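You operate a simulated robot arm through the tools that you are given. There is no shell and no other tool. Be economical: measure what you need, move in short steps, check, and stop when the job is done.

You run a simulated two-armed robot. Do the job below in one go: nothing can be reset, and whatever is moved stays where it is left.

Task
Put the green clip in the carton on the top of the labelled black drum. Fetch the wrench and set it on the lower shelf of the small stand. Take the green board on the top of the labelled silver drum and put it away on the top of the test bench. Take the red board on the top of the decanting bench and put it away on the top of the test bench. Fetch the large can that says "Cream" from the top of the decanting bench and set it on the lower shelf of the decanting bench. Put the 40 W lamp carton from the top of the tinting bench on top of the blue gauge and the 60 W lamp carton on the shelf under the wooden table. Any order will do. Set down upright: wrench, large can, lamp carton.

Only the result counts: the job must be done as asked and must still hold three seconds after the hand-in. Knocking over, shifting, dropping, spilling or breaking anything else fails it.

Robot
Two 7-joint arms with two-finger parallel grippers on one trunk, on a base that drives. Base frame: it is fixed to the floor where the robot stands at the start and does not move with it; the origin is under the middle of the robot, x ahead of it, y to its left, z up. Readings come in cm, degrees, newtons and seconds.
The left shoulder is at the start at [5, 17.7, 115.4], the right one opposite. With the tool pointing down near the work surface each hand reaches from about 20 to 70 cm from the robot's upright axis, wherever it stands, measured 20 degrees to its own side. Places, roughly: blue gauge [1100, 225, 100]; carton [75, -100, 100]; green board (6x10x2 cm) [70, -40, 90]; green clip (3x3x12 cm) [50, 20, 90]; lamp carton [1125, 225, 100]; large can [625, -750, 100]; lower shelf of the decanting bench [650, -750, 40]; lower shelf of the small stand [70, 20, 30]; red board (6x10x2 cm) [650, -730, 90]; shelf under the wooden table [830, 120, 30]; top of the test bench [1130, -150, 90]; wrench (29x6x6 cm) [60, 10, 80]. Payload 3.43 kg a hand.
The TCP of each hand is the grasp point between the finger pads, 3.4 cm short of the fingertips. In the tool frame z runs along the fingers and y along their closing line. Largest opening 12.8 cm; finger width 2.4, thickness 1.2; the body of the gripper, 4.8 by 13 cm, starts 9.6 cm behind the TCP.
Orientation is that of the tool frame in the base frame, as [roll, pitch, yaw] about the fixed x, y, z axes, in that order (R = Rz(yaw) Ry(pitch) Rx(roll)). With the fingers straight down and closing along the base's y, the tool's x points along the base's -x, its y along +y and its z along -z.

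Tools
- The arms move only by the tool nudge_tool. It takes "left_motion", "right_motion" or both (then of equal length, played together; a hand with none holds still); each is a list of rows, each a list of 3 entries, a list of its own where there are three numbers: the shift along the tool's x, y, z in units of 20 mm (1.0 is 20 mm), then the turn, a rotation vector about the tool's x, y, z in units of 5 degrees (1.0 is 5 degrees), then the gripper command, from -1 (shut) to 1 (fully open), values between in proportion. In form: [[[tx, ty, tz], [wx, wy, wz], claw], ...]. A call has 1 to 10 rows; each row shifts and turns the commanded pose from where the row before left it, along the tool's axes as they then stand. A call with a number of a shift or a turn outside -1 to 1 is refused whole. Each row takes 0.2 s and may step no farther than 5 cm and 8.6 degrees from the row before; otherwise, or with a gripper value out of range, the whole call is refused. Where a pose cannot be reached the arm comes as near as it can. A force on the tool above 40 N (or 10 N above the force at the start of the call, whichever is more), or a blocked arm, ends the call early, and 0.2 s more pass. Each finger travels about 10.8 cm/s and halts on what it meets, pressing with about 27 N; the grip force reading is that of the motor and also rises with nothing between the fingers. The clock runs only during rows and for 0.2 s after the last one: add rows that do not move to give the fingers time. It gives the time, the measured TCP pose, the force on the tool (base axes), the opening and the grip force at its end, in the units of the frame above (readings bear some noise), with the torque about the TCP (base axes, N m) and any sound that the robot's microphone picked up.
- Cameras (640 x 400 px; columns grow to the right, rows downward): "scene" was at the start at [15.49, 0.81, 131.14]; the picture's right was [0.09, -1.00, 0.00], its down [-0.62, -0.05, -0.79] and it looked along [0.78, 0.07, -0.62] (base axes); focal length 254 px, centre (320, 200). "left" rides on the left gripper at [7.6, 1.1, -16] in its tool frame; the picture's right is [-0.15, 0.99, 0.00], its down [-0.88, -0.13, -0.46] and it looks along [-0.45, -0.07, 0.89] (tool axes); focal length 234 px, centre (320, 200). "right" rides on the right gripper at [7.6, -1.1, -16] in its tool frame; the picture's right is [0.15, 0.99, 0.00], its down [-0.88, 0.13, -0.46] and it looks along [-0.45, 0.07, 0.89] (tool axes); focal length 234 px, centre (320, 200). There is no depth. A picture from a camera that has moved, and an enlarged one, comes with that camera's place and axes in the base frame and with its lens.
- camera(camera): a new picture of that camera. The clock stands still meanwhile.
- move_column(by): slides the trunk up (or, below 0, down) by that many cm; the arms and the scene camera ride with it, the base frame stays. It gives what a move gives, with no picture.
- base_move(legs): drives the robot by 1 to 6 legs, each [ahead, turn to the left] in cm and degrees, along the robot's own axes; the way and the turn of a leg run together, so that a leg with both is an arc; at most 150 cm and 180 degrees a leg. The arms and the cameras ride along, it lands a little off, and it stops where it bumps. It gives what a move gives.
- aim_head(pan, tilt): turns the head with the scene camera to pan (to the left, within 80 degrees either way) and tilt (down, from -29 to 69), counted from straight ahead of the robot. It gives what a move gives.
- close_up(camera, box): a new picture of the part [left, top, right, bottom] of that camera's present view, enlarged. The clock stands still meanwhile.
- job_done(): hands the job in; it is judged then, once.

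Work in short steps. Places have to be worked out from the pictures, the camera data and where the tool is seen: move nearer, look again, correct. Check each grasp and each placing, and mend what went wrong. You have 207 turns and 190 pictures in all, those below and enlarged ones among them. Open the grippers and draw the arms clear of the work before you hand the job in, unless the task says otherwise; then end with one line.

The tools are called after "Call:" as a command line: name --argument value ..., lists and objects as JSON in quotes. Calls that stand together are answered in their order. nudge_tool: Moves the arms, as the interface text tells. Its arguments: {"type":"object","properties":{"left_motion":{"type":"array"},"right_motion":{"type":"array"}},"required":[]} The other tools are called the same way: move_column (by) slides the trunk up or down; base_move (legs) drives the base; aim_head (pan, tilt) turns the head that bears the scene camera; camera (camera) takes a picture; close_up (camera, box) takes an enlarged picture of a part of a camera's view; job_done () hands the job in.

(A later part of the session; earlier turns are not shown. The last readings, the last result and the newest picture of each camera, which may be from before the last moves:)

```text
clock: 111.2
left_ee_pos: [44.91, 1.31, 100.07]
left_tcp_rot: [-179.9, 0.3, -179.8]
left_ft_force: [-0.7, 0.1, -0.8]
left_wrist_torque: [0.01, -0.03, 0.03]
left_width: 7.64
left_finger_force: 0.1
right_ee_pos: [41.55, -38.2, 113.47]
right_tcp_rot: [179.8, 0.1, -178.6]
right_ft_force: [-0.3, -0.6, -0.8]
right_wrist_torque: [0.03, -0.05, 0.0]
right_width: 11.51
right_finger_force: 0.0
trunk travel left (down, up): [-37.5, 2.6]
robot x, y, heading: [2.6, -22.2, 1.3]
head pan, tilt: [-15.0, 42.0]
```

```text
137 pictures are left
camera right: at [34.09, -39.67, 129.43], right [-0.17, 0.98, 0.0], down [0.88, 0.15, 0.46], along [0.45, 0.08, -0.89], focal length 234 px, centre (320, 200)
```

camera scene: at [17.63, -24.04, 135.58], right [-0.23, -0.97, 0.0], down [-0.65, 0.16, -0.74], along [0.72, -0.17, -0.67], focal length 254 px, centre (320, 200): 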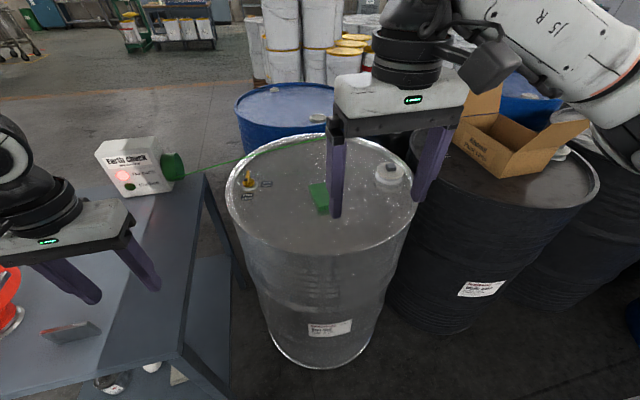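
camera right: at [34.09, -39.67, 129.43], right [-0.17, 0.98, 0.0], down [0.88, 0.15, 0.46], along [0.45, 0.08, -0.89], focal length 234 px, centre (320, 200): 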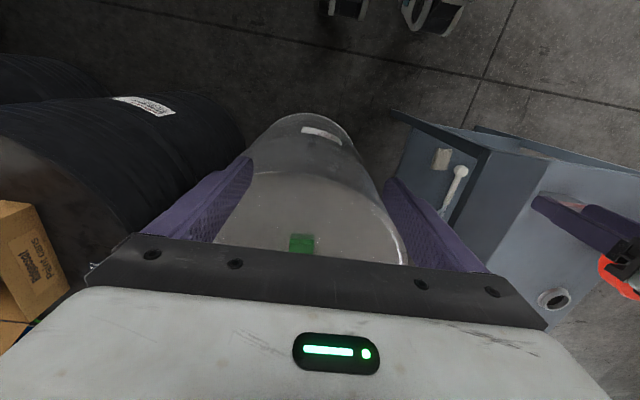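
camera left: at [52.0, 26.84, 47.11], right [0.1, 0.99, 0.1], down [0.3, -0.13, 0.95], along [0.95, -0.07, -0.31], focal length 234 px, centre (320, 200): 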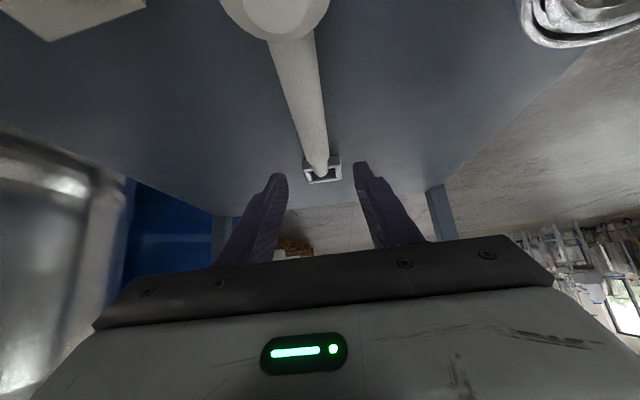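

Board near (68.5, −37). Move the right hand above and nearer to get a good view.

Call:
nudge_tool --right_motion '[[[-0.9, 0.05, 0.4], [0, 0, 0], 0.8], [[-0.9, 0.05, 0.4], [0, 0, 0], 0.8], [[-0.9, 0.05, 0.4], [0, 0, 0], 0.8], [[-0.9, 0.05, 0.4], [0, 0, 0], 0.8], [[-0.9, 0.05, 0.4], [0, 0, 0], 0.8], [[-0.9, 0.05, 0.4], [0, 0, 0], 0.8], [[-0.9, 0.05, 0.4], [0, 0, 0], 0.8], [[-0.9, 0.05, 0.4], [0, 0, 0], 0.8], [[-0.9, 0.05, 0.4], [0, 0, 0], 0.8], [[-0.9, 0.05, 0.4], [0, 0, 0], 0.8]]'

Call:
camera --camera "right"

Call:
close_up --camera "scene" --box '[230, 110, 430, 250]'

```text
clock: 113.4
left_ee_pos: [45.02, 1.38, 99.96]
left_tcp_rot: [-180.0, 0.2, -180.0]
left_ft_force: [0.9, 0.7, 0.3]
left_wrist_torque: [0.04, -0.01, -0.02]
left_width: 7.65
left_finger_force: 0.2
right_ee_pos: [59.68, -36.7, 105.62]
right_tcp_rot: [180.0, 0.1, -178.5]
right_ft_force: [0.1, 0.3, 0.1]
right_wrist_torque: [0.0, -0.01, 0.05]
right_width: 11.5
right_finger_force: 0.0
trunk travel left (down, up): [-37.5, 2.6]
robot x, y, heading: [2.47, -22.65, 1.4]
head pan, tilt: [-15.0, 42.0]
```

```text
136 pictures are left
camera right: at [52.18, -38.04, 121.57], right [-0.17, 0.98, 0.0], down [0.88, 0.15, 0.46], along [0.45, 0.08, -0.89], focal length 234 px, centre (320, 200)
```

right: 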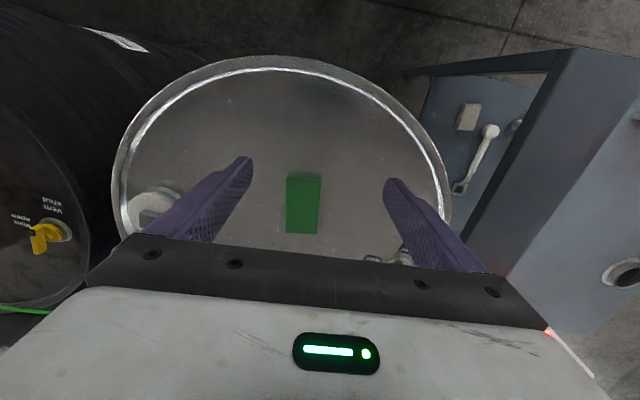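

```text
2.86 times, centred on (330, 180) of scene
camera zoom: at [17.65, -24.03, 135.58], right [-0.24, -0.97, 0.0], down [-0.65, 0.16, -0.74], along [0.72, -0.18, -0.67], focal length 727 px, centre (291, 257)
```

zoom: 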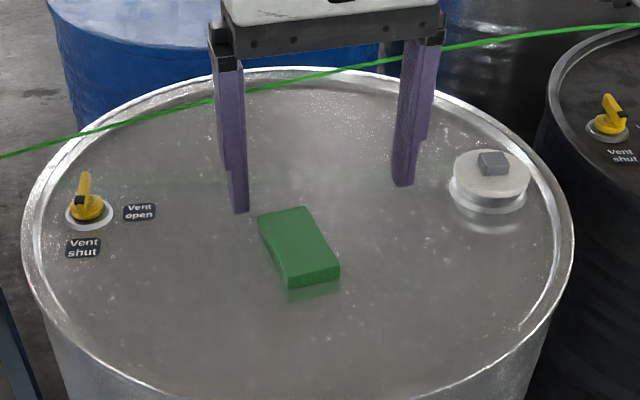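

Board centre ≈ (70.3, −37.6), top ≈87.7, turned ~5°. Descend over it with an 8.3 cm opening and matched yaw, stopping at z≈95 to check.

Call:
nudge_tool --right_motion '[[[-0.475, -0.06, 0.55], [0, 0, -0.08], 0.3], [[-0.475, -0.06, 0.55], [0, 0, -0.08], 0.3], [[-0.475, -0.06, 0.55], [0, 0, -0.08], 0.3], [[-0.475, -0.06, 0.55], [0, 0, -0.08], 0.3], [[-0.475, -0.06, 0.55], [0, 0, -0.08], 0.3], [[-0.475, -0.06, 0.55], [0, 0, -0.08], 0.3], [[-0.475, -0.06, 0.55], [0, 0, -0.08], 0.3], [[-0.475, -0.06, 0.55], [0, 0, -0.08], 0.3], [[-0.475, -0.06, 0.55], [0, 0, -0.08], 0.3], [[-0.475, -0.06, 0.55], [0, 0, -0.08], 0.3]]'

Call:
camera --camera "right"

Call:
close_up --camera "scene" --box '[230, 110, 430, 250]'

```text
clock: 115.6
left_ee_pos: [45.01, 1.26, 100.03]
left_tcp_rot: [-180.0, 0.1, -179.8]
left_ft_force: [1.1, 0.1, 0.6]
left_wrist_torque: [0.0, -0.01, -0.03]
left_width: 7.66
left_finger_force: 0.0
right_ee_pos: [68.78, -37.74, 94.61]
right_tcp_rot: [179.9, 0.1, -174.4]
right_ft_force: [0.1, 0.0, 0.2]
right_wrist_torque: [0.04, -0.04, 0.02]
right_width: 8.32
right_finger_force: 0.1
right hand out of reach, approached as far as the arm can: row 10
trunk travel left (down, up): [-37.5, 2.6]
robot x, y, heading: [2.24, -22.54, 1.7]
head pan, tilt: [-15.0, 42.0]
```

```text
134 pictures are left
camera right: at [61.2, -39.55, 110.48], right [-0.24, 0.97, 0.0], down [0.86, 0.22, 0.46], along [0.44, 0.11, -0.89], focal length 234 px, centre (320, 200)
```

right: 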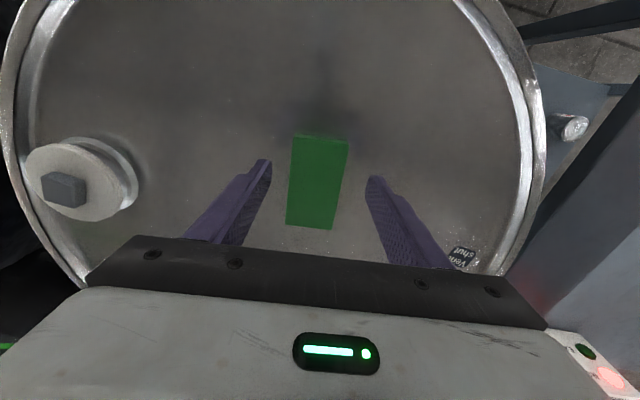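

```text
2.86 times, centred on (330, 180) of scene
camera zoom: at [17.63, -24.1, 135.58], right [-0.24, -0.97, 0.0], down [-0.65, 0.16, -0.74], along [0.72, -0.17, -0.67], focal length 727 px, centre (291, 257)
```

zoom: 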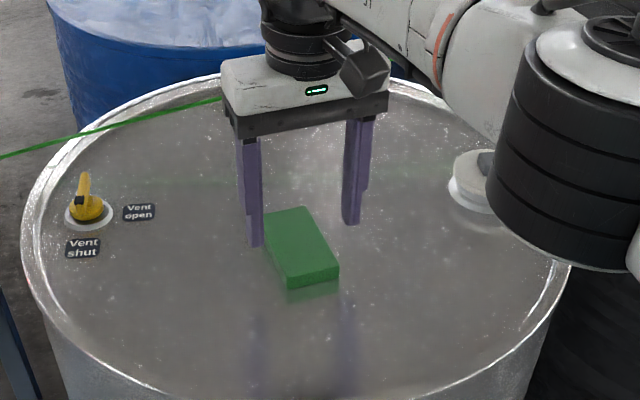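

Alignment good. Descend to z≈89.4 and grip.

Call:
nudge_tool --right_motion '[[[0, -0.12, 0.9], [0, 0, -0.1], 0.3], [[0, 0, 0.9], [0, 0, -0.1], 0.3], [[0, 0, 0.5], [0, 0, 0], 0.3], [[0, 0, 0.25], [0, 0, 0], 0.3], [[0, 0, 0], [0, 0, 0], -0.2], [[0, 0, 0], [0, 0, 0], -0.6], [[0, 0, 0], [0, 0, 0], -1], [[0, 0, 0], [0, 0, 0], -1]]'

Call:
camera --camera "right"

```text
clock: 117.4
left_ee_pos: [44.98, 1.28, 100.01]
left_tcp_rot: [180.0, 0.2, -180.0]
left_ft_force: [0.6, 0.0, -0.1]
left_wrist_torque: [-0.01, -0.02, 0.01]
left_width: 7.69
left_finger_force: 0.2
right_ee_pos: [68.46, -37.89, 90.64]
right_tcp_rot: [-179.9, 0.3, -173.5]
right_ft_force: [0.0, 0.1, 0.2]
right_wrist_torque: [0.0, 0.04, 0.01]
right_width: 5.42
right_finger_force: 27.1
right hand out of reach, approached as far as the arm can: row 3
trunk travel left (down, up): [-37.5, 2.6]
robot x, y, heading: [2.33, -22.47, 1.4]
head pan, tilt: [-15.0, 42.0]
```

```text
132 pictures are left
camera right: at [60.99, -39.93, 106.44], right [-0.26, 0.97, 0.0], down [0.86, 0.23, 0.46], along [0.44, 0.12, -0.89], focal length 234 px, centre (320, 200)
```

right: 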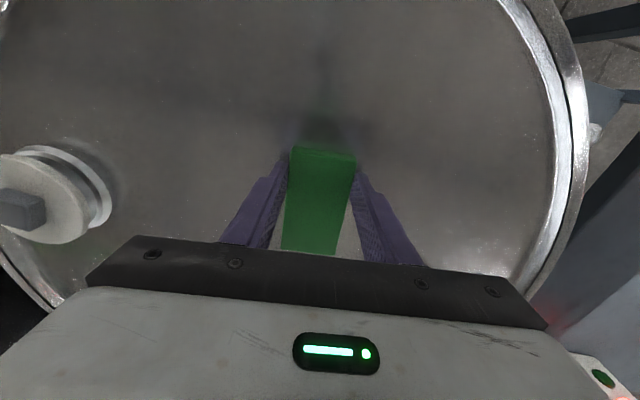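

Grip is a bit shallow (fingertips ≈87.2, reach limit). I reopen, lower the trunk 1.2 cm, and grip again.

Call:
nudge_tool --right_motion '[[[0, 0, 0], [0, 0, 0], 0.1], [[0, 0, 0], [0, 0, 0], 0.1]]'

Call:
move_column --by -1.2

Call:
nudge_tool --right_motion '[[[0, 0, 0], [0, 0, 0], -0.3], [[0, 0, 0], [0, 0, 0], -1], [[0, 0, 0], [0, 0, 0], -1], [[0, 0, 0], [0, 0, 0], -1]]'

```text
clock: 118.0
left_ee_pos: [44.93, 1.2, 100.03]
left_tcp_rot: [179.9, 0.2, -179.9]
left_ft_force: [0.4, 0.1, 0.7]
left_wrist_torque: [0.05, -0.02, -0.04]
left_width: 7.69
left_finger_force: 0.1
right_ee_pos: [68.55, -38.0, 90.64]
right_tcp_rot: [180.0, 0.3, -173.5]
right_ft_force: [0.7, 1.0, -0.1]
right_wrist_torque: [-0.01, -0.02, 0.0]
right_width: 7.05
right_finger_force: 0.1
trunk travel left (down, up): [-37.5, 2.6]
robot x, y, heading: [2.67, -22.51, 1.4]
head pan, tilt: [-15.0, 42.0]
```

```text
clock: 118.6
left_ee_pos: [44.72, 1.33, 99.14]
left_tcp_rot: [-179.9, 0.4, -179.9]
left_ft_force: [0.0, 0.0, 0.1]
left_wrist_torque: [0.01, 0.02, 0.03]
left_width: 7.67
left_finger_force: 0.0
right_ee_pos: [68.38, -37.93, 89.95]
right_tcp_rot: [-180.0, 0.7, -173.5]
right_ft_force: [-2.4, -3.1, 28.3]
right_wrist_torque: [0.19, 0.45, 0.26]
right_width: 7.05
right_finger_force: 0.1
trunk travel left (down, up): [-36.3, 3.8]
robot x, y, heading: [2.52, -22.55, 1.4]
head pan, tilt: [-15.0, 42.0]
```

```text
clock: 118.9
left_ee_pos: [44.84, 1.32, 98.75]
left_tcp_rot: [180.0, 0.2, -179.8]
left_ft_force: [-0.2, 0.1, -0.1]
left_wrist_torque: [-0.03, 0.01, 0.01]
left_width: 7.7
left_finger_force: 0.1
right_ee_pos: [68.67, -37.8, 89.97]
right_tcp_rot: [-179.9, 0.8, -173.5]
right_ft_force: [-4.1, -0.3, 12.4]
right_wrist_torque: [-0.36, 0.25, -0.18]
right_width: 5.46
right_finger_force: 9.0
trunk travel left (down, up): [-36.3, 3.8]
robot x, y, heading: [2.35, -22.08, 1.4]
head pan, tilt: [-15.0, 42.0]
stopped in row 1 (right hand): the force on the tool passed its limit at 99 N (the readings are from after the stop); the commanded pose is now the measured one
```

Fingertips touch the drum at z≈89.95 (drum top ≈86.5). Ease up 2 mm, close fully and lift.

Call:
nudge_tool --right_motion '[[[0, 0, -0.1], [0, 0, 0], -1], [[0, 0, 0], [0, 0, 0], -1], [[0, 0, 0], [0, 0, 0], -1]]'

Call:
nudge_tool --right_motion '[[[0, 0, -0.4], [0, 0, 0], -1], [[0, 0, -0.7], [0, 0, 0], -1], [[0.3, 0, -1], [0, 0, 0], -1], [[0.6, 0, -1], [0, 0, 0], -1], [[1, 0, -1], [0, 0, 0], -1], [[1, 0, -0.6], [0, 0, 0], -1], [[1, 0, -0.6], [0, 0, 0], -1], [[1, 0, -0.6], [0, 0, 0], -1], [[1, 0, -0.6], [0, 0, 0], -1]]'

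Call:
camera --camera "right"

Call:
camera --camera "scene"

```text
clock: 119.7
left_ee_pos: [44.95, 1.39, 98.83]
left_tcp_rot: [180.0, 0.3, -179.9]
left_ft_force: [0.8, -0.2, 0.0]
left_wrist_torque: [0.01, 0.02, -0.01]
left_width: 7.69
left_finger_force: 0.0
right_ee_pos: [68.54, -37.92, 89.99]
right_tcp_rot: [179.8, 0.7, -173.5]
right_ft_force: [2.4, 1.3, 6.3]
right_wrist_torque: [-0.25, 0.02, 0.14]
right_width: 5.4
right_finger_force: 27.3
trunk travel left (down, up): [-36.3, 3.8]
robot x, y, heading: [2.58, -22.18, 1.1]
head pan, tilt: [-15.0, 42.0]
```

```text
clock: 121.7
left_ee_pos: [44.96, 1.34, 98.92]
left_tcp_rot: [179.9, 0.2, -179.9]
left_ft_force: [0.5, 0.3, -0.1]
left_wrist_torque: [-0.01, -0.02, 0.01]
left_width: 7.67
left_finger_force: 0.0
right_ee_pos: [56.83, -39.19, 102.81]
right_tcp_rot: [179.9, 0.6, -173.6]
right_ft_force: [-0.3, -0.2, 0.0]
right_wrist_torque: [0.0, 0.02, -0.01]
right_width: 5.44
right_finger_force: 26.9
trunk travel left (down, up): [-36.3, 3.8]
robot x, y, heading: [2.51, -22.17, 1.4]
head pan, tilt: [-15.0, 42.0]
```

```text
131 pictures are left
camera right: at [49.27, -41.2, 118.62], right [-0.26, 0.97, 0.0], down [0.85, 0.23, 0.47], along [0.45, 0.12, -0.88], focal length 234 px, centre (320, 200)
```

right: 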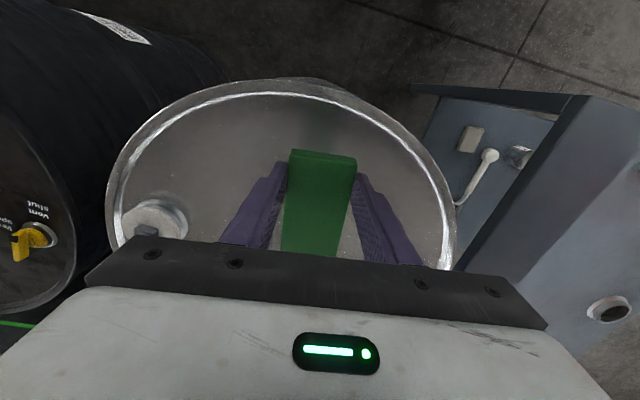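

```text
130 pictures are left
camera scene: at [17.6, -24.06, 134.39], right [-0.24, -0.97, 0.0], down [-0.65, 0.16, -0.74], along [0.72, -0.17, -0.67], focal length 254 px, centre (320, 200)
```

scene: 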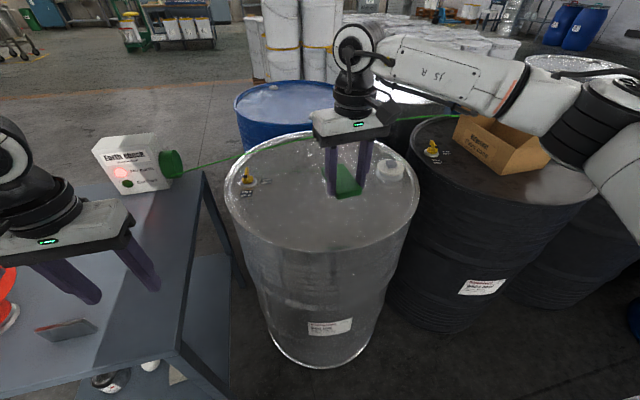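

The green board is held. Retract the arms to a compact travel pose, back off, and look around for a route.

Call:
nudge_tool --left_motion '[[[0.5, 0, -0.2], [0, 0, 0], 0.2], [[0.5, 0, -0.2], [0, 0, 0], 0.2], [[0.5, 0, -0.2], [0, 0, 0], 0.2], [[0.5, 0, -0.2], [0, 0, 0], 0.2], [[0.5, 0, -0.2], [0, 0, 0], 0.2], [[0, 0, 0], [0, 0, 0], 0.2], [[0, 0, 0], [0, 0, 0], 0.2], [[0, 0, 0], [0, 0, 0], 0.2]]' --right_motion '[[[1, 0, 0], [0, 0, 0.2], -1], [[1, 0, 0], [0, 0, 0.2], -1], [[1, 0, 0], [0, 0, 0.2], -1], [[1, 0, 0], [0, 0, 0.2], -1], [[1, 0, 0], [0, 0, 0.2], -1], [[1, 0, 0], [0, 0, 0.2], -1], [[1, 0, 0], [0, 0, 0], -1], [[1, 0, 0], [0, 0, 0], -1]]'

Call:
base_move --legs '[[-70, 0]]'

Call:
aim_head --pan -75 --tilt 12

Call:
camera --camera "scene"

Call:
aim_head --pan 0 --tilt 8

Call:
camera --camera "scene"

```text
clock: 123.5
left_ee_pos: [40.09, 1.39, 100.78]
left_tcp_rot: [-180.0, 0.2, -179.8]
left_ft_force: [0.6, 0.4, -0.2]
left_wrist_torque: [0.0, -0.01, 0.01]
left_width: 7.71
left_finger_force: 0.1
right_ee_pos: [40.73, -40.2, 102.65]
right_tcp_rot: [179.9, 0.6, -179.5]
right_ft_force: [0.3, -0.2, -1.1]
right_wrist_torque: [0.0, 0.03, 0.0]
right_width: 5.41
right_finger_force: 26.8
trunk travel left (down, up): [-36.3, 3.8]
robot x, y, heading: [2.7, -22.29, 1.5]
head pan, tilt: [-15.0, 42.0]
```

```text
clock: 127.3
left_ee_pos: [-29.12, -0.18, 100.79]
left_tcp_rot: [-180.0, 0.2, -179.1]
left_ft_force: [0.1, -0.3, -0.1]
left_wrist_torque: [0.0, -0.01, 0.03]
left_width: 7.69
left_finger_force: 0.0
right_ee_pos: [-27.66, -41.78, 102.65]
right_tcp_rot: [179.8, 0.6, -178.8]
right_ft_force: [1.0, -0.4, -0.7]
right_wrist_torque: [-0.01, -0.02, 0.05]
right_width: 5.41
right_finger_force: 27.1
trunk travel left (down, up): [-36.3, 3.8]
robot x, y, heading: [-66.26, -24.36, 2.0]
head pan, tilt: [-15.0, 42.0]
```

```text
clock: 128.6
left_ee_pos: [-29.17, -0.28, 100.78]
left_tcp_rot: [-179.9, 0.2, -179.1]
left_ft_force: [0.4, 0.0, -0.5]
left_wrist_torque: [0.0, 0.01, 0.02]
left_width: 7.67
left_finger_force: 0.0
right_ee_pos: [-27.71, -41.74, 102.68]
right_tcp_rot: [179.8, 0.7, -178.8]
right_ft_force: [-1.1, -0.1, -0.9]
right_wrist_torque: [-0.03, 0.03, -0.03]
right_width: 5.42
right_finger_force: 27.1
trunk travel left (down, up): [-36.3, 3.8]
robot x, y, heading: [-66.3, -24.52, 2.4]
head pan, tilt: [-75.0, 12.0]
```

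```text
129 pictures are left
camera scene: at [-56.5, -33.03, 139.12], right [-0.96, -0.3, 0.0], down [-0.06, 0.2, -0.98], along [0.29, -0.93, -0.21], focal length 254 px, centre (320, 200)
```

scene: 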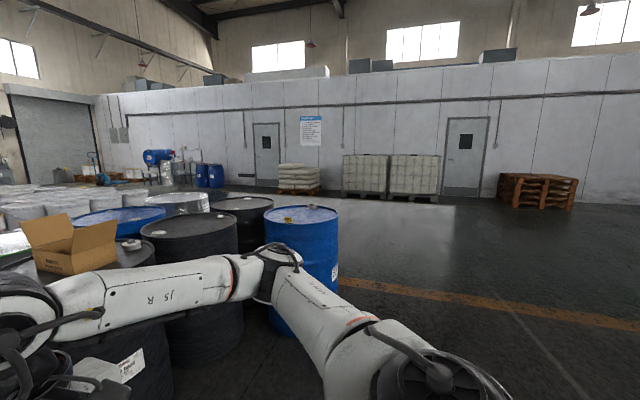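

```text
clock: 130.1
left_ee_pos: [-29.2, -0.3, 100.84]
left_tcp_rot: [-180.0, 0.3, -179.0]
left_ft_force: [-0.5, -0.1, 0.2]
left_wrist_torque: [-0.02, -0.02, 0.02]
left_width: 7.68
left_finger_force: 0.1
right_ee_pos: [-27.74, -41.81, 102.69]
right_tcp_rot: [179.8, 0.6, -178.8]
right_ft_force: [0.0, -0.3, -0.7]
right_wrist_torque: [-0.03, 0.01, 0.05]
right_width: 5.42
right_finger_force: 27.4
trunk travel left (down, up): [-36.3, 3.8]
robot x, y, heading: [-66.29, -24.88, 2.3]
head pan, tilt: [0.0, 8.0]
```

```text
128 pictures are left
camera scene: at [-50.01, -23.77, 139.77], right [0.04, -1.0, 0.0], down [-0.14, -0.01, -0.99], along [0.99, 0.04, -0.14], focal length 254 px, centre (320, 200)
```

scene: 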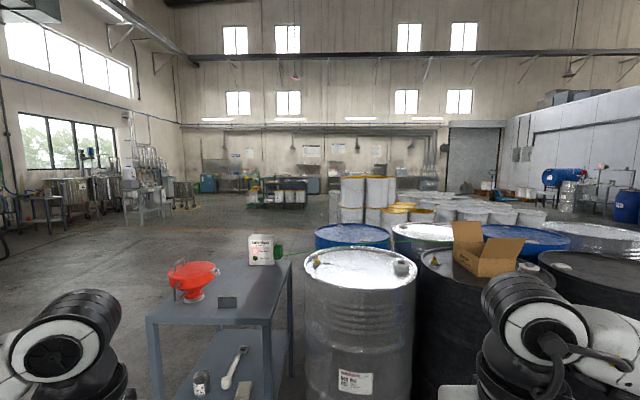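

The decanting bench is far right along the far wall, with the drum group between; the open floor lies to the right. I drive around the drums on their near side, then look.

Call:
base_move --legs '[[0, -105], [150, 0], [150, 0], [50, 0], [0, 75]]'

Call:
camera --camera "scene"

```text
clock: 154.7
left_ee_pos: [-98.11, -361.03, 100.78]
left_tcp_rot: [-180.0, 0.1, 151.7]
left_ft_force: [-0.4, 0.8, 1.0]
left_wrist_torque: [-0.03, 0.0, 0.0]
left_width: 7.7
left_finger_force: 0.0
right_ee_pos: [-117.16, -397.95, 102.56]
right_tcp_rot: [179.8, 0.7, 152.2]
right_ft_force: [0.3, 0.3, -1.1]
right_wrist_torque: [0.03, 0.02, 0.02]
right_width: 5.42
right_finger_force: 26.8
trunk travel left (down, up): [-36.3, 3.8]
robot x, y, heading: [-142.37, -363.96, -27.1]
head pan, tilt: [0.0, 8.0]
```

```text
127 pictures are left
camera scene: at [-127.85, -371.43, 139.77], right [-0.45, -0.89, 0.0], down [-0.12, 0.06, -0.99], along [0.88, -0.45, -0.14], focal length 254 px, centre (320, 200)
```

scene: 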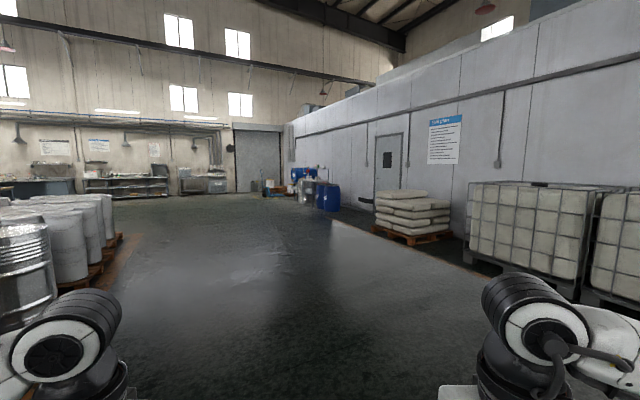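

Clear lane. Drive toward a point in front of the bench.

Call:
base_move --legs '[[0, 11], [150, 0], [150, 0], [150, 0], [120, 0]]'

Call:
aim_head --pan -25 --tilt 15

Call:
camera --camera "scene"

```text
clock: 182.7
left_ee_pos: [456.74, -483.7, 100.78]
left_tcp_rot: [179.9, 0.2, 165.6]
left_ft_force: [0.0, 0.4, 0.8]
left_wrist_torque: [0.01, 0.03, -0.01]
left_width: 7.7
left_finger_force: 0.0
right_ee_pos: [447.18, -524.11, 102.57]
right_tcp_rot: [179.8, 0.6, 166.1]
right_ft_force: [0.3, -0.5, -0.8]
right_wrist_torque: [0.01, 0.01, 0.01]
right_width: 5.39
right_finger_force: 27.1
trunk travel left (down, up): [-36.3, 3.8]
robot x, y, heading: [414.46, -497.23, -12.9]
head pan, tilt: [0.0, 8.0]
```

```text
clock: 183.6
left_ee_pos: [456.72, -483.67, 100.89]
left_tcp_rot: [180.0, 0.3, 165.8]
left_ft_force: [0.2, 0.3, -0.6]
left_wrist_torque: [-0.01, -0.04, 0.03]
left_width: 7.66
left_finger_force: 0.1
right_ee_pos: [447.24, -524.1, 102.64]
right_tcp_rot: [179.9, 0.7, 166.2]
right_ft_force: [0.1, -0.5, -0.5]
right_wrist_torque: [-0.01, 0.01, 0.01]
right_width: 5.42
right_finger_force: 26.3
trunk travel left (down, up): [-36.3, 3.8]
robot x, y, heading: [414.9, -497.26, -13.0]
head pan, tilt: [-25.0, 15.0]
```

```text
126 pictures are left
camera scene: at [428.68, -504.54, 138.63], right [-0.62, -0.79, 0.0], down [-0.2, 0.16, -0.97], along [0.76, -0.59, -0.26], focal length 254 px, centre (320, 200)
```

scene: 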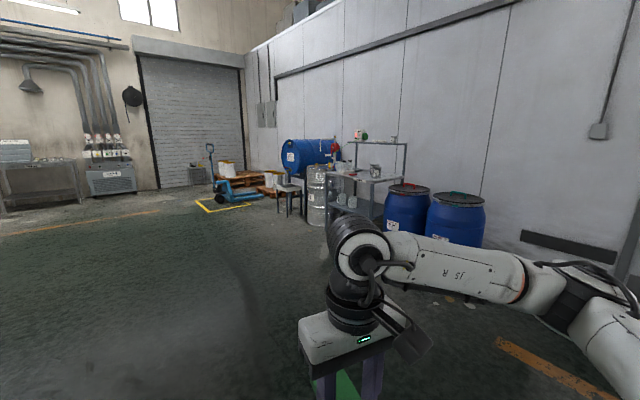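

Bench ahead-right. Drive to about (640, −600) and face it.

Call:
base_move --legs '[[0, -11.5], [125, 0], [122, 0], [0, -65]]'

Call:
aim_head --pan 0 --tilt 25

Call:
camera --camera "scene"

```text
clock: 199.3
left_ee_pos: [660.99, -640.68, 100.78]
left_tcp_rot: [180.0, 0.2, 87.7]
left_ft_force: [0.4, 0.3, -0.2]
left_wrist_torque: [0.0, -0.03, 0.0]
left_width: 7.69
left_finger_force: 0.1
right_ee_pos: [619.33, -639.67, 102.61]
right_tcp_rot: [179.7, 0.5, 88.2]
right_ft_force: [0.5, -0.3, -0.9]
right_wrist_torque: [0.03, 0.0, -0.01]
right_width: 5.39
right_finger_force: 26.9
trunk travel left (down, up): [-36.3, 3.8]
robot x, y, heading: [638.67, -602.47, -90.7]
head pan, tilt: [-25.0, 15.0]
```

```text
clock: 200.2
left_ee_pos: [660.92, -640.77, 100.89]
left_tcp_rot: [180.0, 0.3, 87.8]
left_ft_force: [-0.3, -0.8, 1.0]
left_wrist_torque: [-0.01, -0.03, 0.01]
left_width: 7.65
left_finger_force: 0.0
right_ee_pos: [619.45, -639.98, 102.72]
right_tcp_rot: [179.7, 0.6, 88.2]
right_ft_force: [0.1, 0.1, -0.3]
right_wrist_torque: [0.04, 0.01, -0.01]
right_width: 5.42
right_finger_force: 27.1
trunk travel left (down, up): [-36.3, 3.8]
robot x, y, heading: [638.71, -602.45, -91.0]
head pan, tilt: [0.0, 25.0]
```

```text
125 pictures are left
camera scene: at [638.45, -618.52, 137.01], right [-1.0, 0.02, 0.0], down [0.01, 0.42, -0.91], along [-0.02, -0.91, -0.42], focal length 254 px, centre (320, 200)
```

scene: 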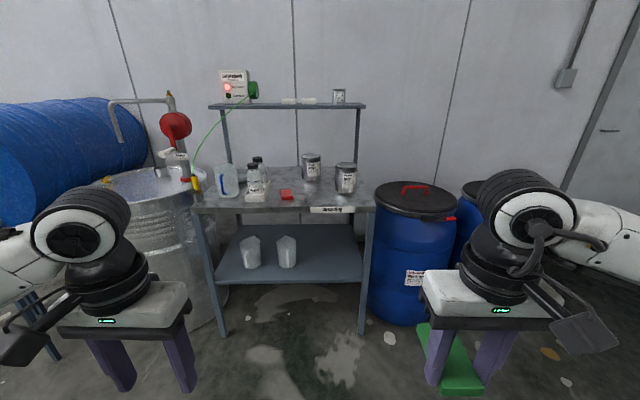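

Good view. Enlarge the bench to read labels and locate things.

Call:
close_up --camera "scene" --box '[190, 80, 390, 220]'

Call:
close_up --camera "scene" --box '[190, 190, 390, 340]'

```text
2.86 times, centred on (290, 150) of scene
camera zoom: at [638.45, -618.52, 137.01], right [-1.0, 0.02, 0.0], down [0.01, 0.42, -0.91], along [-0.02, -0.91, -0.42], focal length 727 px, centre (406, 343)
```

zoom: 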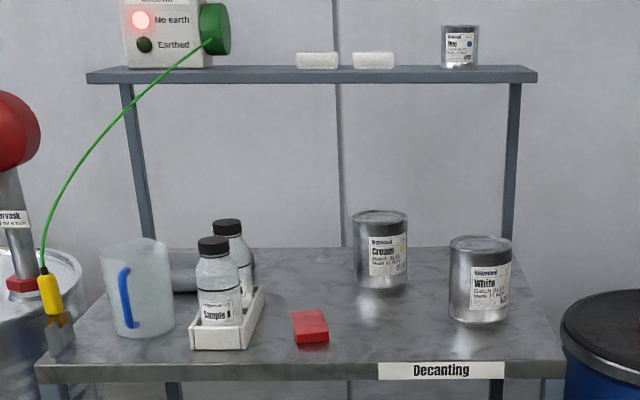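

```text
2.67 times, centred on (290, 265) of scene
camera zoom: at [638.45, -618.52, 137.01], right [-1.0, 0.02, 0.0], down [0.01, 0.42, -0.91], along [-0.02, -0.91, -0.42], focal length 678 px, centre (400, 27)
```

zoom: 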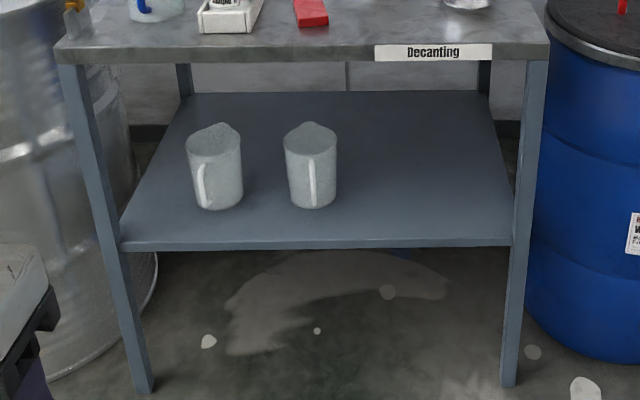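

Cream can ≈ (640.5, −761), diameter ≈11, height ≈14.5, under the upper shelf, so I'll grip it horizontally from the front. Lower shelf z≈42, with a free area x 613–648. I bring the left hand forward and level it here in free space.

Call:
nudge_tool --left_motion '[[[-1, 0, 0.3], [0, 0, 0], 1], [[-1, 0, 0.3], [0, 0, 0], 1], [[-1, 0, 0.3], [0, 0, 0], 1], [[-1, 0, 0.3], [0, 0, 0], 1], [[-1, 0, 0.3], [0, 0, 0], 1], [[-1, 0, 0.3], [0, 0, 0], 1], [[-1, 0, 0.3], [0, 0, 0], 1], [[-1, 0, 0.3], [0, 0, 0], 1], [[-1, 0, 0.3], [0, 0, 0], 1], [[-1, 0, 0.3], [0, 0, 0], 1]]' --right_motion '[[[0.5, 0, 0], [0, 0, 0], -1], [[0.5, 0, 0], [0, 0, 0], -1], [[0.5, 0, 0], [0, 0, 0], -1], [[0.5, 0, 0], [0, 0, 0], -1], [[0.5, 0, 0], [0, 0, 0], -1], [[0.5, 0, 0], [0, 0, 0], -1], [[0.5, 0, 0], [0, 0, 0], -1], [[0.5, 0, 0], [0, 0, 0], -1], [[0, 0, 0], [0, 0, 0], -1], [[0, 0, 0], [0, 0, 0], -1]]'

Call:
nudge_tool --left_motion '[[[0, 0, 0], [0, -1, 0], 1], [[0, 0, 0], [0, -1, 0], 1], [[0, 0, 0], [0, -1, 0], 1], [[0, 0, 0], [0, -1, 0], 1], [[0, 0, 0], [0, -1, 0], 1], [[0, 0, 0], [0, -1, 0], 1], [[0, 0, 0], [0, -1, 0], 1], [[0, 0, 0], [0, -1, 0], 1], [[0, 0, 0], [0, -1, 0], 1], [[0, 0, 0], [0, -1, 0], 1]]'

Call:
nudge_tool --left_motion '[[[0, 0, 0], [0, -1, 0], 1], [[0, 0, 0], [0, -1, 0], 1], [[0, 0, 0], [0, -1, 0], 1], [[0, 0, 0], [0, -1, 0], 1], [[0, 0, 0], [0, -1, 0], 1], [[0, 0, 0], [0, -1, 0], 1], [[0, 0, 0], [0, -1, 0], 1]]'

Call:
camera --camera "scene"

```text
clock: 202.4
left_ee_pos: [660.11, -660.79, 94.93]
left_tcp_rot: [-180.0, 0.2, 87.7]
left_ft_force: [0.4, 0.1, -0.6]
left_wrist_torque: [0.0, 0.02, 0.03]
left_width: 12.77
left_finger_force: 0.0
right_ee_pos: [619.6, -631.94, 102.5]
right_tcp_rot: [179.7, 0.5, 88.1]
right_ft_force: [0.0, 0.5, -0.6]
right_wrist_torque: [0.01, 0.02, -0.02]
right_width: 5.38
right_finger_force: 27.4
trunk travel left (down, up): [-36.3, 3.8]
robot x, y, heading: [638.99, -602.44, -90.9]
head pan, tilt: [0.0, 25.0]
```

```text
clock: 204.6
left_ee_pos: [660.26, -660.76, 94.84]
left_tcp_rot: [-179.9, 50.3, 87.9]
left_ft_force: [0.1, -0.1, 1.1]
left_wrist_torque: [-0.01, 0.02, 0.01]
left_width: 12.82
left_finger_force: 0.0
right_ee_pos: [619.71, -631.91, 102.61]
right_tcp_rot: [179.7, 0.6, 88.2]
right_ft_force: [-0.1, 0.8, -0.7]
right_wrist_torque: [0.03, 0.01, -0.02]
right_width: 5.41
right_finger_force: 27.1
trunk travel left (down, up): [-36.3, 3.8]
robot x, y, heading: [638.71, -602.29, -91.1]
head pan, tilt: [0.0, 25.0]
```

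```text
clock: 206.2
left_ee_pos: [660.19, -660.7, 95.01]
left_tcp_rot: [179.9, 85.3, 87.7]
left_ft_force: [0.3, 0.5, 0.0]
left_wrist_torque: [-0.02, -0.01, 0.03]
left_width: 12.79
left_finger_force: 0.1
right_ee_pos: [619.57, -631.89, 102.66]
right_tcp_rot: [179.8, 0.6, 88.2]
right_ft_force: [0.5, -0.7, -1.4]
right_wrist_torque: [0.04, -0.04, 0.0]
right_width: 5.42
right_finger_force: 26.9
trunk travel left (down, up): [-36.3, 3.8]
robot x, y, heading: [638.84, -602.29, -91.0]
head pan, tilt: [0.0, 25.0]
```

```text
122 pictures are left
camera scene: at [638.45, -618.51, 137.01], right [-1.0, 0.02, 0.0], down [0.01, 0.42, -0.91], along [-0.01, -0.91, -0.42], focal length 254 px, centre (320, 200)
```

scene: 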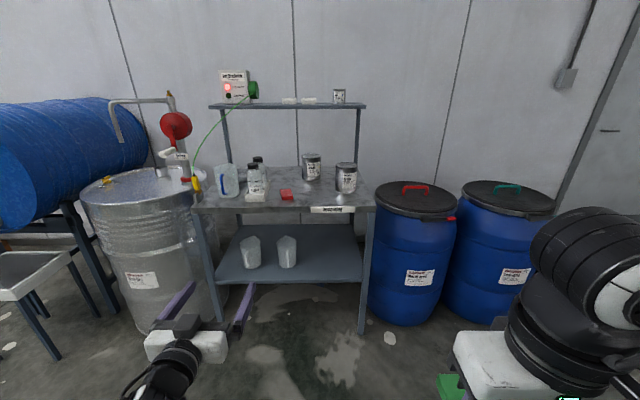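

With the tool level the wrist camera would hit the bench top, so I use a ~40° nose-down tilt instead. Tilt back, raise, and drive closer.

Call:
nudge_tool --left_motion '[[[0, 0, 0], [0, 1, 0], 1], [[0, 0, 0], [0, 1, 0], 1], [[0, 0, 0], [0, 1, 0], 1], [[0, 0, 0], [0, 1, 0], 1], [[0, 0, 0], [0, 1, 0], 1], [[0, 0, 0], [0, 1, 0], 1], [[0, 0, 0], [0, 1, 0], 1], [[-0.7, 0, -0.6], [0, 0, 0], 1], [[-0.7, 0, -0.6], [0, 0, 0], 1], [[-0.7, 0, -0.6], [0, 0, 0], 1]]'

Call:
base_move --legs '[[0, -15], [65, 0], [0, 16]]'

Call:
camera --camera "scene"

Call:
camera --camera "left"

```text
clock: 208.4
left_ee_pos: [660.07, -660.63, 100.38]
left_tcp_rot: [-179.9, 50.1, 87.7]
left_ft_force: [-0.8, -0.3, 0.2]
left_wrist_torque: [0.01, 0.01, 0.0]
left_width: 12.8
left_finger_force: 0.1
right_ee_pos: [619.62, -631.82, 102.49]
right_tcp_rot: [179.8, 0.6, 88.3]
right_ft_force: [-0.2, 0.3, -0.7]
right_wrist_torque: [-0.01, 0.02, 0.02]
right_width: 5.41
right_finger_force: 27.1
trunk travel left (down, up): [-36.3, 3.8]
robot x, y, heading: [638.71, -602.42, -91.0]
head pan, tilt: [0.0, 25.0]
```

```text
clock: 213.8
left_ee_pos: [642.62, -723.49, 100.39]
left_tcp_rot: [-179.9, 50.3, 88.6]
left_ft_force: [0.7, -0.5, 0.1]
left_wrist_torque: [0.04, -0.01, -0.02]
left_width: 12.81
left_finger_force: 0.1
right_ee_pos: [601.73, -695.21, 102.49]
right_tcp_rot: [180.0, 0.5, 89.0]
right_ft_force: [0.2, -0.1, -0.7]
right_wrist_torque: [0.01, -0.01, 0.01]
right_width: 5.41
right_finger_force: 27.0
trunk travel left (down, up): [-36.3, 3.8]
robot x, y, heading: [620.62, -665.33, -90.0]
head pan, tilt: [0.0, 25.0]
```

```text
121 pictures are left
camera scene: at [620.39, -681.68, 137.01], right [-1.0, 0.0, 0.0], down [0.0, 0.42, -0.91], along [0.0, -0.91, -0.42], focal length 254 px, centre (320, 200)
```

scene: 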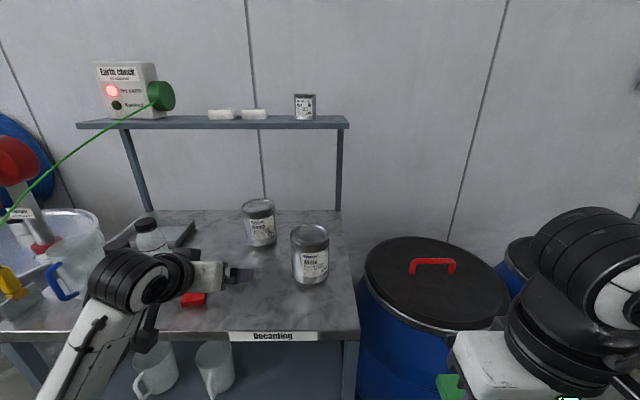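

```text
120 pictures are left
camera left: at [644.04, -706.49, 104.64], right [0.99, -0.12, 0.11], down [-0.13, -0.21, 0.97], along [-0.09, -0.97, -0.22], focal length 234 px, centre (320, 200)
```

left: 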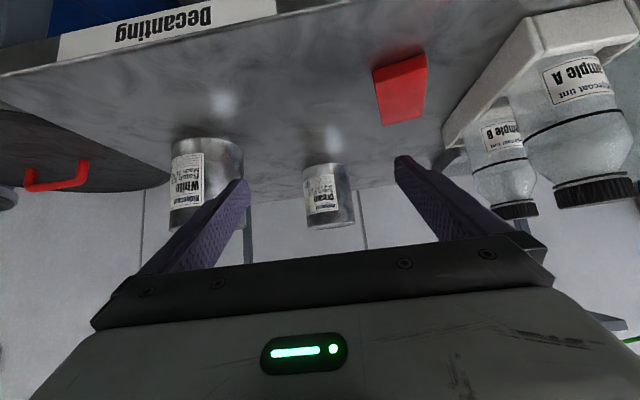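

Cream can centre ≈ (641.3, −760). Drive 15 cm nearer, then approach partway with the arm.

Call:
base_move --legs '[[14, 0]]'

Call:
camera --camera "left"

Call:
close_up --camera "scene" --box '[80, 180, 380, 380]'

```text
clock: 215.2
left_ee_pos: [642.56, -737.55, 100.42]
left_tcp_rot: [-179.9, 50.1, 88.6]
left_ft_force: [0.4, -0.3, 0.4]
left_wrist_torque: [0.04, 0.0, 0.01]
left_width: 12.8
left_finger_force: 0.1
right_ee_pos: [601.73, -709.08, 102.41]
right_tcp_rot: [179.9, 0.6, 89.0]
right_ft_force: [1.1, -0.4, -0.8]
right_wrist_torque: [0.03, 0.0, -0.01]
right_width: 5.41
right_finger_force: 27.2
trunk travel left (down, up): [-36.3, 3.8]
robot x, y, heading: [620.96, -679.22, -90.4]
head pan, tilt: [0.0, 25.0]
```

```text
119 pictures are left
camera left: at [643.96, -720.41, 104.62], right [0.99, -0.12, 0.11], down [-0.13, -0.21, 0.97], along [-0.09, -0.97, -0.22], focal length 234 px, centre (320, 200)
```

left: 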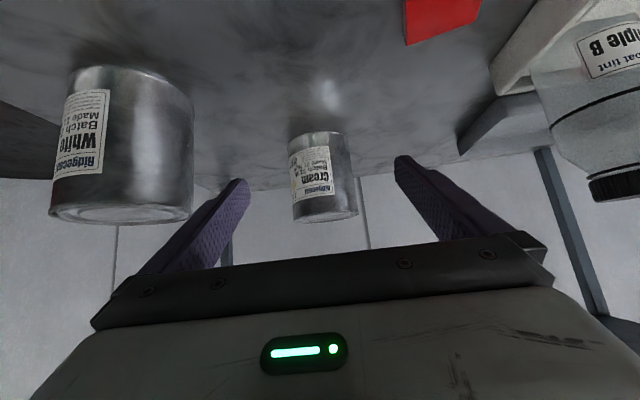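

```text
2.00 times, centred on (230, 280) of scene
camera zoom: at [620.31, -695.61, 136.99], right [-1.0, 0.0, 0.0], down [0.0, 0.42, -0.91], along [0.0, -0.91, -0.42], focal length 509 px, centre (500, 40)
```

zoom: 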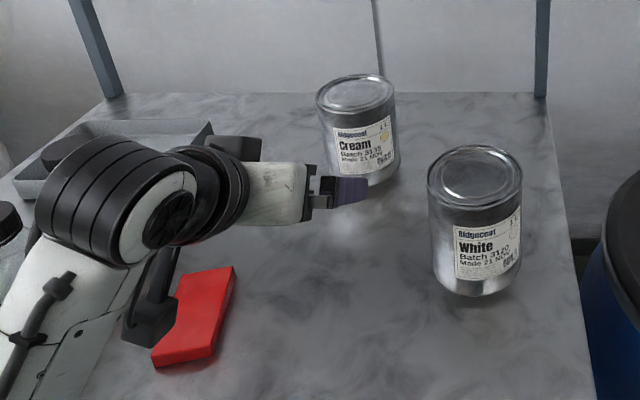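

Aligned within 1 cm. Advance most of the way and check again.

Call:
nudge_tool --left_motion '[[[-0.4, -0.06, 0.97], [0, 0, 0], 1], [[-0.4, -0.06, 0.97], [0, 0, 0], 1], [[-0.4, -0.06, 0.97], [0, 0, 0], 1], [[-0.4, -0.06, 0.97], [0, 0, 0], 1], [[-0.4, -0.06, 0.97], [0, 0, 0], 1], [[-0.4, -0.06, 0.97], [0, 0, 0], 1]]'

Call:
camera --camera "left"

Call:
close_up --camera "scene" --box '[80, 180, 380, 380]'

```text
clock: 216.6
left_ee_pos: [641.59, -749.49, 96.49]
left_tcp_rot: [180.0, 50.1, 88.7]
left_ft_force: [-0.7, -0.7, 0.6]
left_wrist_torque: [0.02, -0.03, 0.02]
left_width: 12.79
left_finger_force: 0.0
right_ee_pos: [601.68, -709.06, 102.5]
right_tcp_rot: [179.8, 0.6, 89.0]
right_ft_force: [-0.8, 0.1, -1.5]
right_wrist_torque: [0.04, 0.0, 0.01]
right_width: 5.41
right_finger_force: 27.3
trunk travel left (down, up): [-36.3, 3.8]
robot x, y, heading: [620.53, -679.18, -90.4]
head pan, tilt: [0.0, 25.0]
```

```text
117 pictures are left
camera left: at [642.99, -732.4, 100.81], right [0.99, -0.12, 0.11], down [-0.13, -0.21, 0.97], along [-0.09, -0.97, -0.22], focal length 234 px, centre (320, 200)
```

left: 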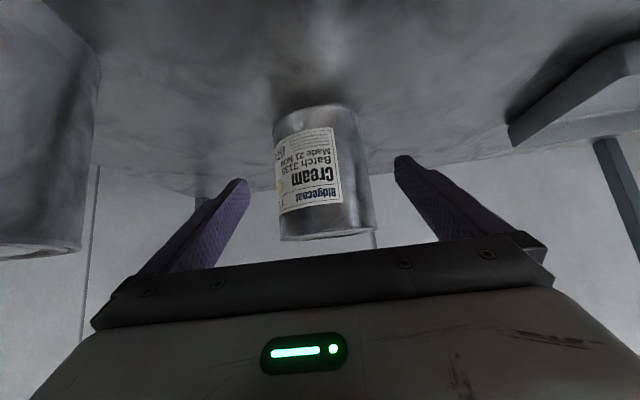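

```text
2.00 times, centred on (230, 280) of scene
camera zoom: at [620.3, -695.55, 137.0], right [-1.0, 0.0, 0.0], down [0.0, 0.42, -0.91], along [0.0, -0.91, -0.42], focal length 509 px, centre (500, 40)
```

zoom: 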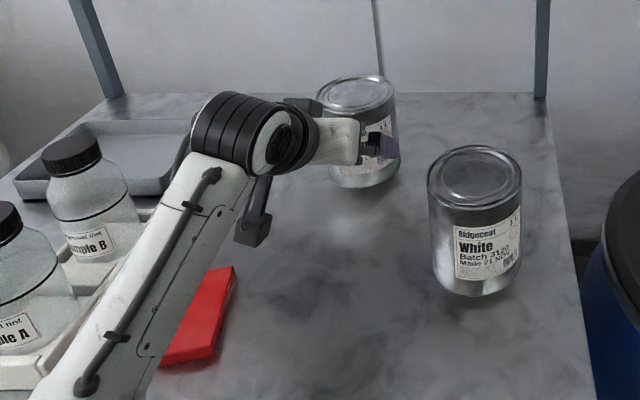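

Centred between the fingers. Advance the rest and close.

Call:
nudge_tool --left_motion '[[[-0.41, 0, 1], [0, 0, 0], 1], [[-0.41, 0, 1], [0, 0, 0], 1], [[-0.41, 0, 1], [0, 0, 0], 1], [[-0.41, 0, 1], [0, 0, 0], 1], [[-0.41, 0, 1], [0, 0, 0], 1], [[0, 0, 0], [0, 0, 0], 1]]'

Call:
camera --camera "left"

```text
clock: 218.0
left_ee_pos: [641.28, -759.67, 93.5]
left_tcp_rot: [-179.8, 50.2, 88.6]
left_ft_force: [-0.1, -0.1, -0.2]
left_wrist_torque: [0.0, -0.01, 0.02]
left_width: 12.79
left_finger_force: 0.1
right_ee_pos: [601.75, -709.12, 102.35]
right_tcp_rot: [179.8, 0.6, 89.0]
right_ft_force: [-0.2, -0.7, -0.7]
right_wrist_torque: [0.0, 0.02, 0.02]
right_width: 5.4
right_finger_force: 26.8
trunk travel left (down, up): [-36.3, 3.8]
robot x, y, heading: [620.27, -679.46, -90.1]
head pan, tilt: [0.0, 25.0]
```

```text
115 pictures are left
camera left: at [642.77, -742.67, 97.71], right [0.99, -0.12, 0.11], down [-0.13, -0.21, 0.97], along [-0.09, -0.97, -0.22], focal length 234 px, centre (320, 200)
```

left: 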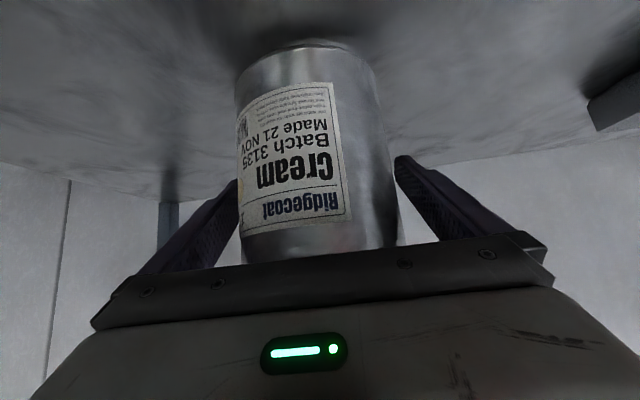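

Can is between the fingers; close.

Call:
nudge_tool --left_motion '[[[0, 0, 0], [0, 0, 0], 0.7], [[0, 0, 0], [0, 0, 0], 0.3], [[0, 0, 0], [0, 0, 0], -0.5], [[0, 0, 0], [0, 0, 0], -1], [[0, 0, 0], [0, 0, 0], -1]]'

Call:
nudge_tool --left_motion '[[[-0.08, 0, -0.064], [0, 0, 0], -1], [[-0.15, 0, -0.13], [0, 0, 0], -1], [[-0.2, 0, -0.17], [0, 0, 0], -1], [[0, 0, 0], [0, 0, 0], -1]]'

Call:
camera --camera "left"

```text
clock: 219.2
left_ee_pos: [641.31, -759.71, 93.4]
left_tcp_rot: [-180.0, 50.2, 88.7]
left_ft_force: [-5.1, -0.3, 0.4]
left_wrist_torque: [-0.18, 0.15, -0.02]
left_width: 10.96
left_finger_force: 27.3
right_ee_pos: [601.74, -709.1, 102.55]
right_tcp_rot: [179.9, 0.6, 89.0]
right_ft_force: [0.6, 0.5, 0.2]
right_wrist_torque: [0.03, -0.01, 0.04]
right_width: 5.4
right_finger_force: 27.2
trunk travel left (down, up): [-36.3, 3.8]
robot x, y, heading: [620.12, -679.46, -90.0]
head pan, tilt: [0.0, 25.0]
```

```text
clock: 220.2
left_ee_pos: [641.49, -759.74, 94.15]
left_tcp_rot: [179.9, 49.9, 88.7]
left_ft_force: [-0.2, 0.3, -13.3]
left_wrist_torque: [-0.05, -0.01, 0.02]
left_width: 10.95
left_finger_force: 27.1
right_ee_pos: [601.82, -709.14, 102.46]
right_tcp_rot: [179.9, 0.5, 89.1]
right_ft_force: [0.4, -0.1, -0.5]
right_wrist_torque: [0.0, -0.02, 0.01]
right_width: 5.41
right_finger_force: 26.9
trunk travel left (down, up): [-36.3, 3.8]
robot x, y, heading: [620.16, -679.25, -90.0]
head pan, tilt: [0.0, 25.0]
```

```text
114 pictures are left
camera left: at [642.86, -742.69, 98.58], right [0.99, -0.12, 0.11], down [-0.13, -0.22, 0.97], along [-0.09, -0.97, -0.23], focal length 234 px, centre (320, 200)
```

left: 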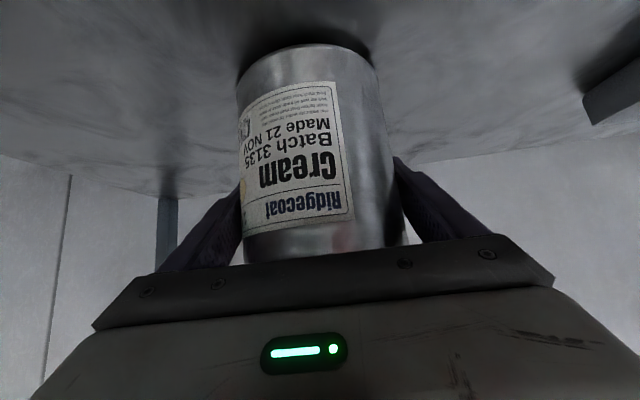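

Held (≈13 N). Lift 4 cm more and back out slowly.

Call:
nudge_tool --left_motion '[[[-0.25, 0, -0.21], [0, 0, 0], -1], [[-0.3, 0, -0.26], [0, 0, 0], -1], [[-0.3, 0, -0.26], [0, 0, 0], -1], [[-0.3, 0, -0.26], [0, 0, 0], -1], [[-0.3, 0, -0.26], [0, 0, 0], -1], [[-0.2, 0, -0.17], [0, 0, 0], -1], [[0, 0, 0], [0, 0, 0], -1]]'

Call:
camera --camera "scene"

```text
clock: 221.8
left_ee_pos: [641.27, -759.71, 98.61]
left_tcp_rot: [-179.9, 50.0, 88.7]
left_ft_force: [0.2, -0.4, -13.8]
left_wrist_torque: [-0.08, -0.01, 0.03]
left_width: 10.98
left_finger_force: 27.0
right_ee_pos: [601.75, -709.2, 102.49]
right_tcp_rot: [179.9, 0.5, 89.0]
right_ft_force: [-1.4, -1.1, 0.5]
right_wrist_torque: [0.04, -0.02, 0.0]
right_width: 5.41
right_finger_force: 26.9
trunk travel left (down, up): [-36.3, 3.8]
robot x, y, heading: [620.42, -679.03, -90.3]
head pan, tilt: [0.0, 25.0]
```

```text
113 pictures are left
camera scene: at [620.36, -695.71, 136.97], right [-1.0, 0.0, 0.0], down [0.0, 0.42, -0.91], along [0.0, -0.91, -0.42], focal length 254 px, centre (320, 200)
```

scene: 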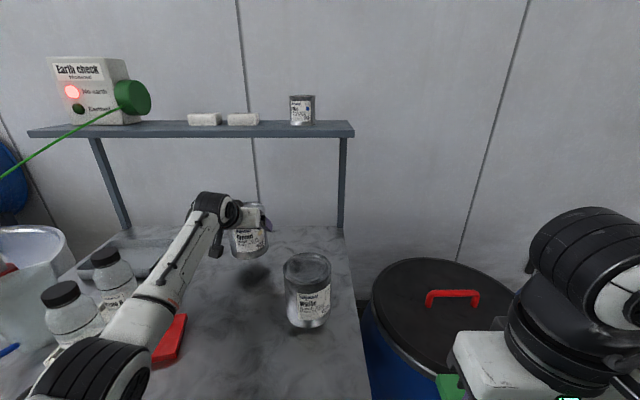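

Lifted cleanly. Back out 58 cm.

Call:
base_move --legs '[[-60, 0]]'

Call:
move_column --by -34

Call:
camera --camera "scene"

```text
clock: 225.2
left_ee_pos: [641.19, -699.83, 98.5]
left_tcp_rot: [-179.9, 50.1, 88.4]
left_ft_force: [0.1, 0.6, -12.6]
left_wrist_torque: [-0.08, -0.02, -0.04]
left_width: 10.96
left_finger_force: 26.9
right_ee_pos: [601.78, -649.07, 102.52]
right_tcp_rot: [179.8, 0.5, 88.7]
right_ft_force: [0.8, 0.6, 0.1]
right_wrist_torque: [-0.02, 0.01, 0.03]
right_width: 5.44
right_finger_force: 26.6
trunk travel left (down, up): [-36.3, 3.8]
robot x, y, heading: [620.81, -619.2, -90.7]
head pan, tilt: [0.0, 25.0]
```

```text
clock: 228.5
left_ee_pos: [641.12, -699.6, 64.59]
left_tcp_rot: [-179.9, 50.0, 88.4]
left_ft_force: [0.1, -0.5, -13.5]
left_wrist_torque: [-0.07, 0.02, -0.01]
left_width: 10.96
left_finger_force: 27.5
right_ee_pos: [601.85, -648.99, 68.53]
right_tcp_rot: [179.9, 0.5, 88.7]
right_ft_force: [0.1, 0.1, -1.2]
right_wrist_torque: [0.0, -0.01, -0.05]
right_width: 5.39
right_finger_force: 27.1
trunk travel left (down, up): [-2.3, 37.8]
robot x, y, heading: [620.44, -619.56, -90.7]
head pan, tilt: [0.0, 25.0]
```

```text
112 pictures are left
camera scene: at [620.55, -635.57, 102.98], right [-1.0, 0.01, 0.0], down [0.0, 0.42, -0.91], along [-0.01, -0.91, -0.42], focal length 254 px, centre (320, 200)
```

scene: 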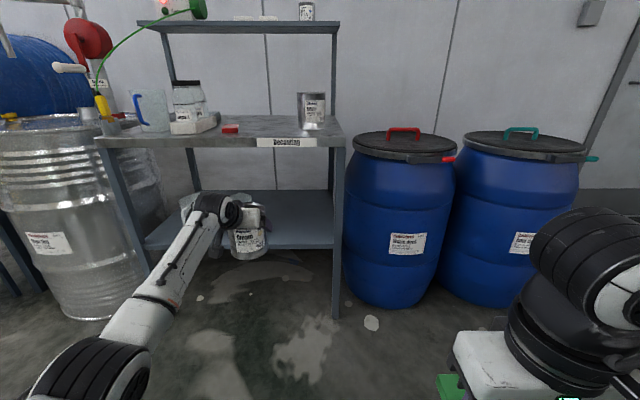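

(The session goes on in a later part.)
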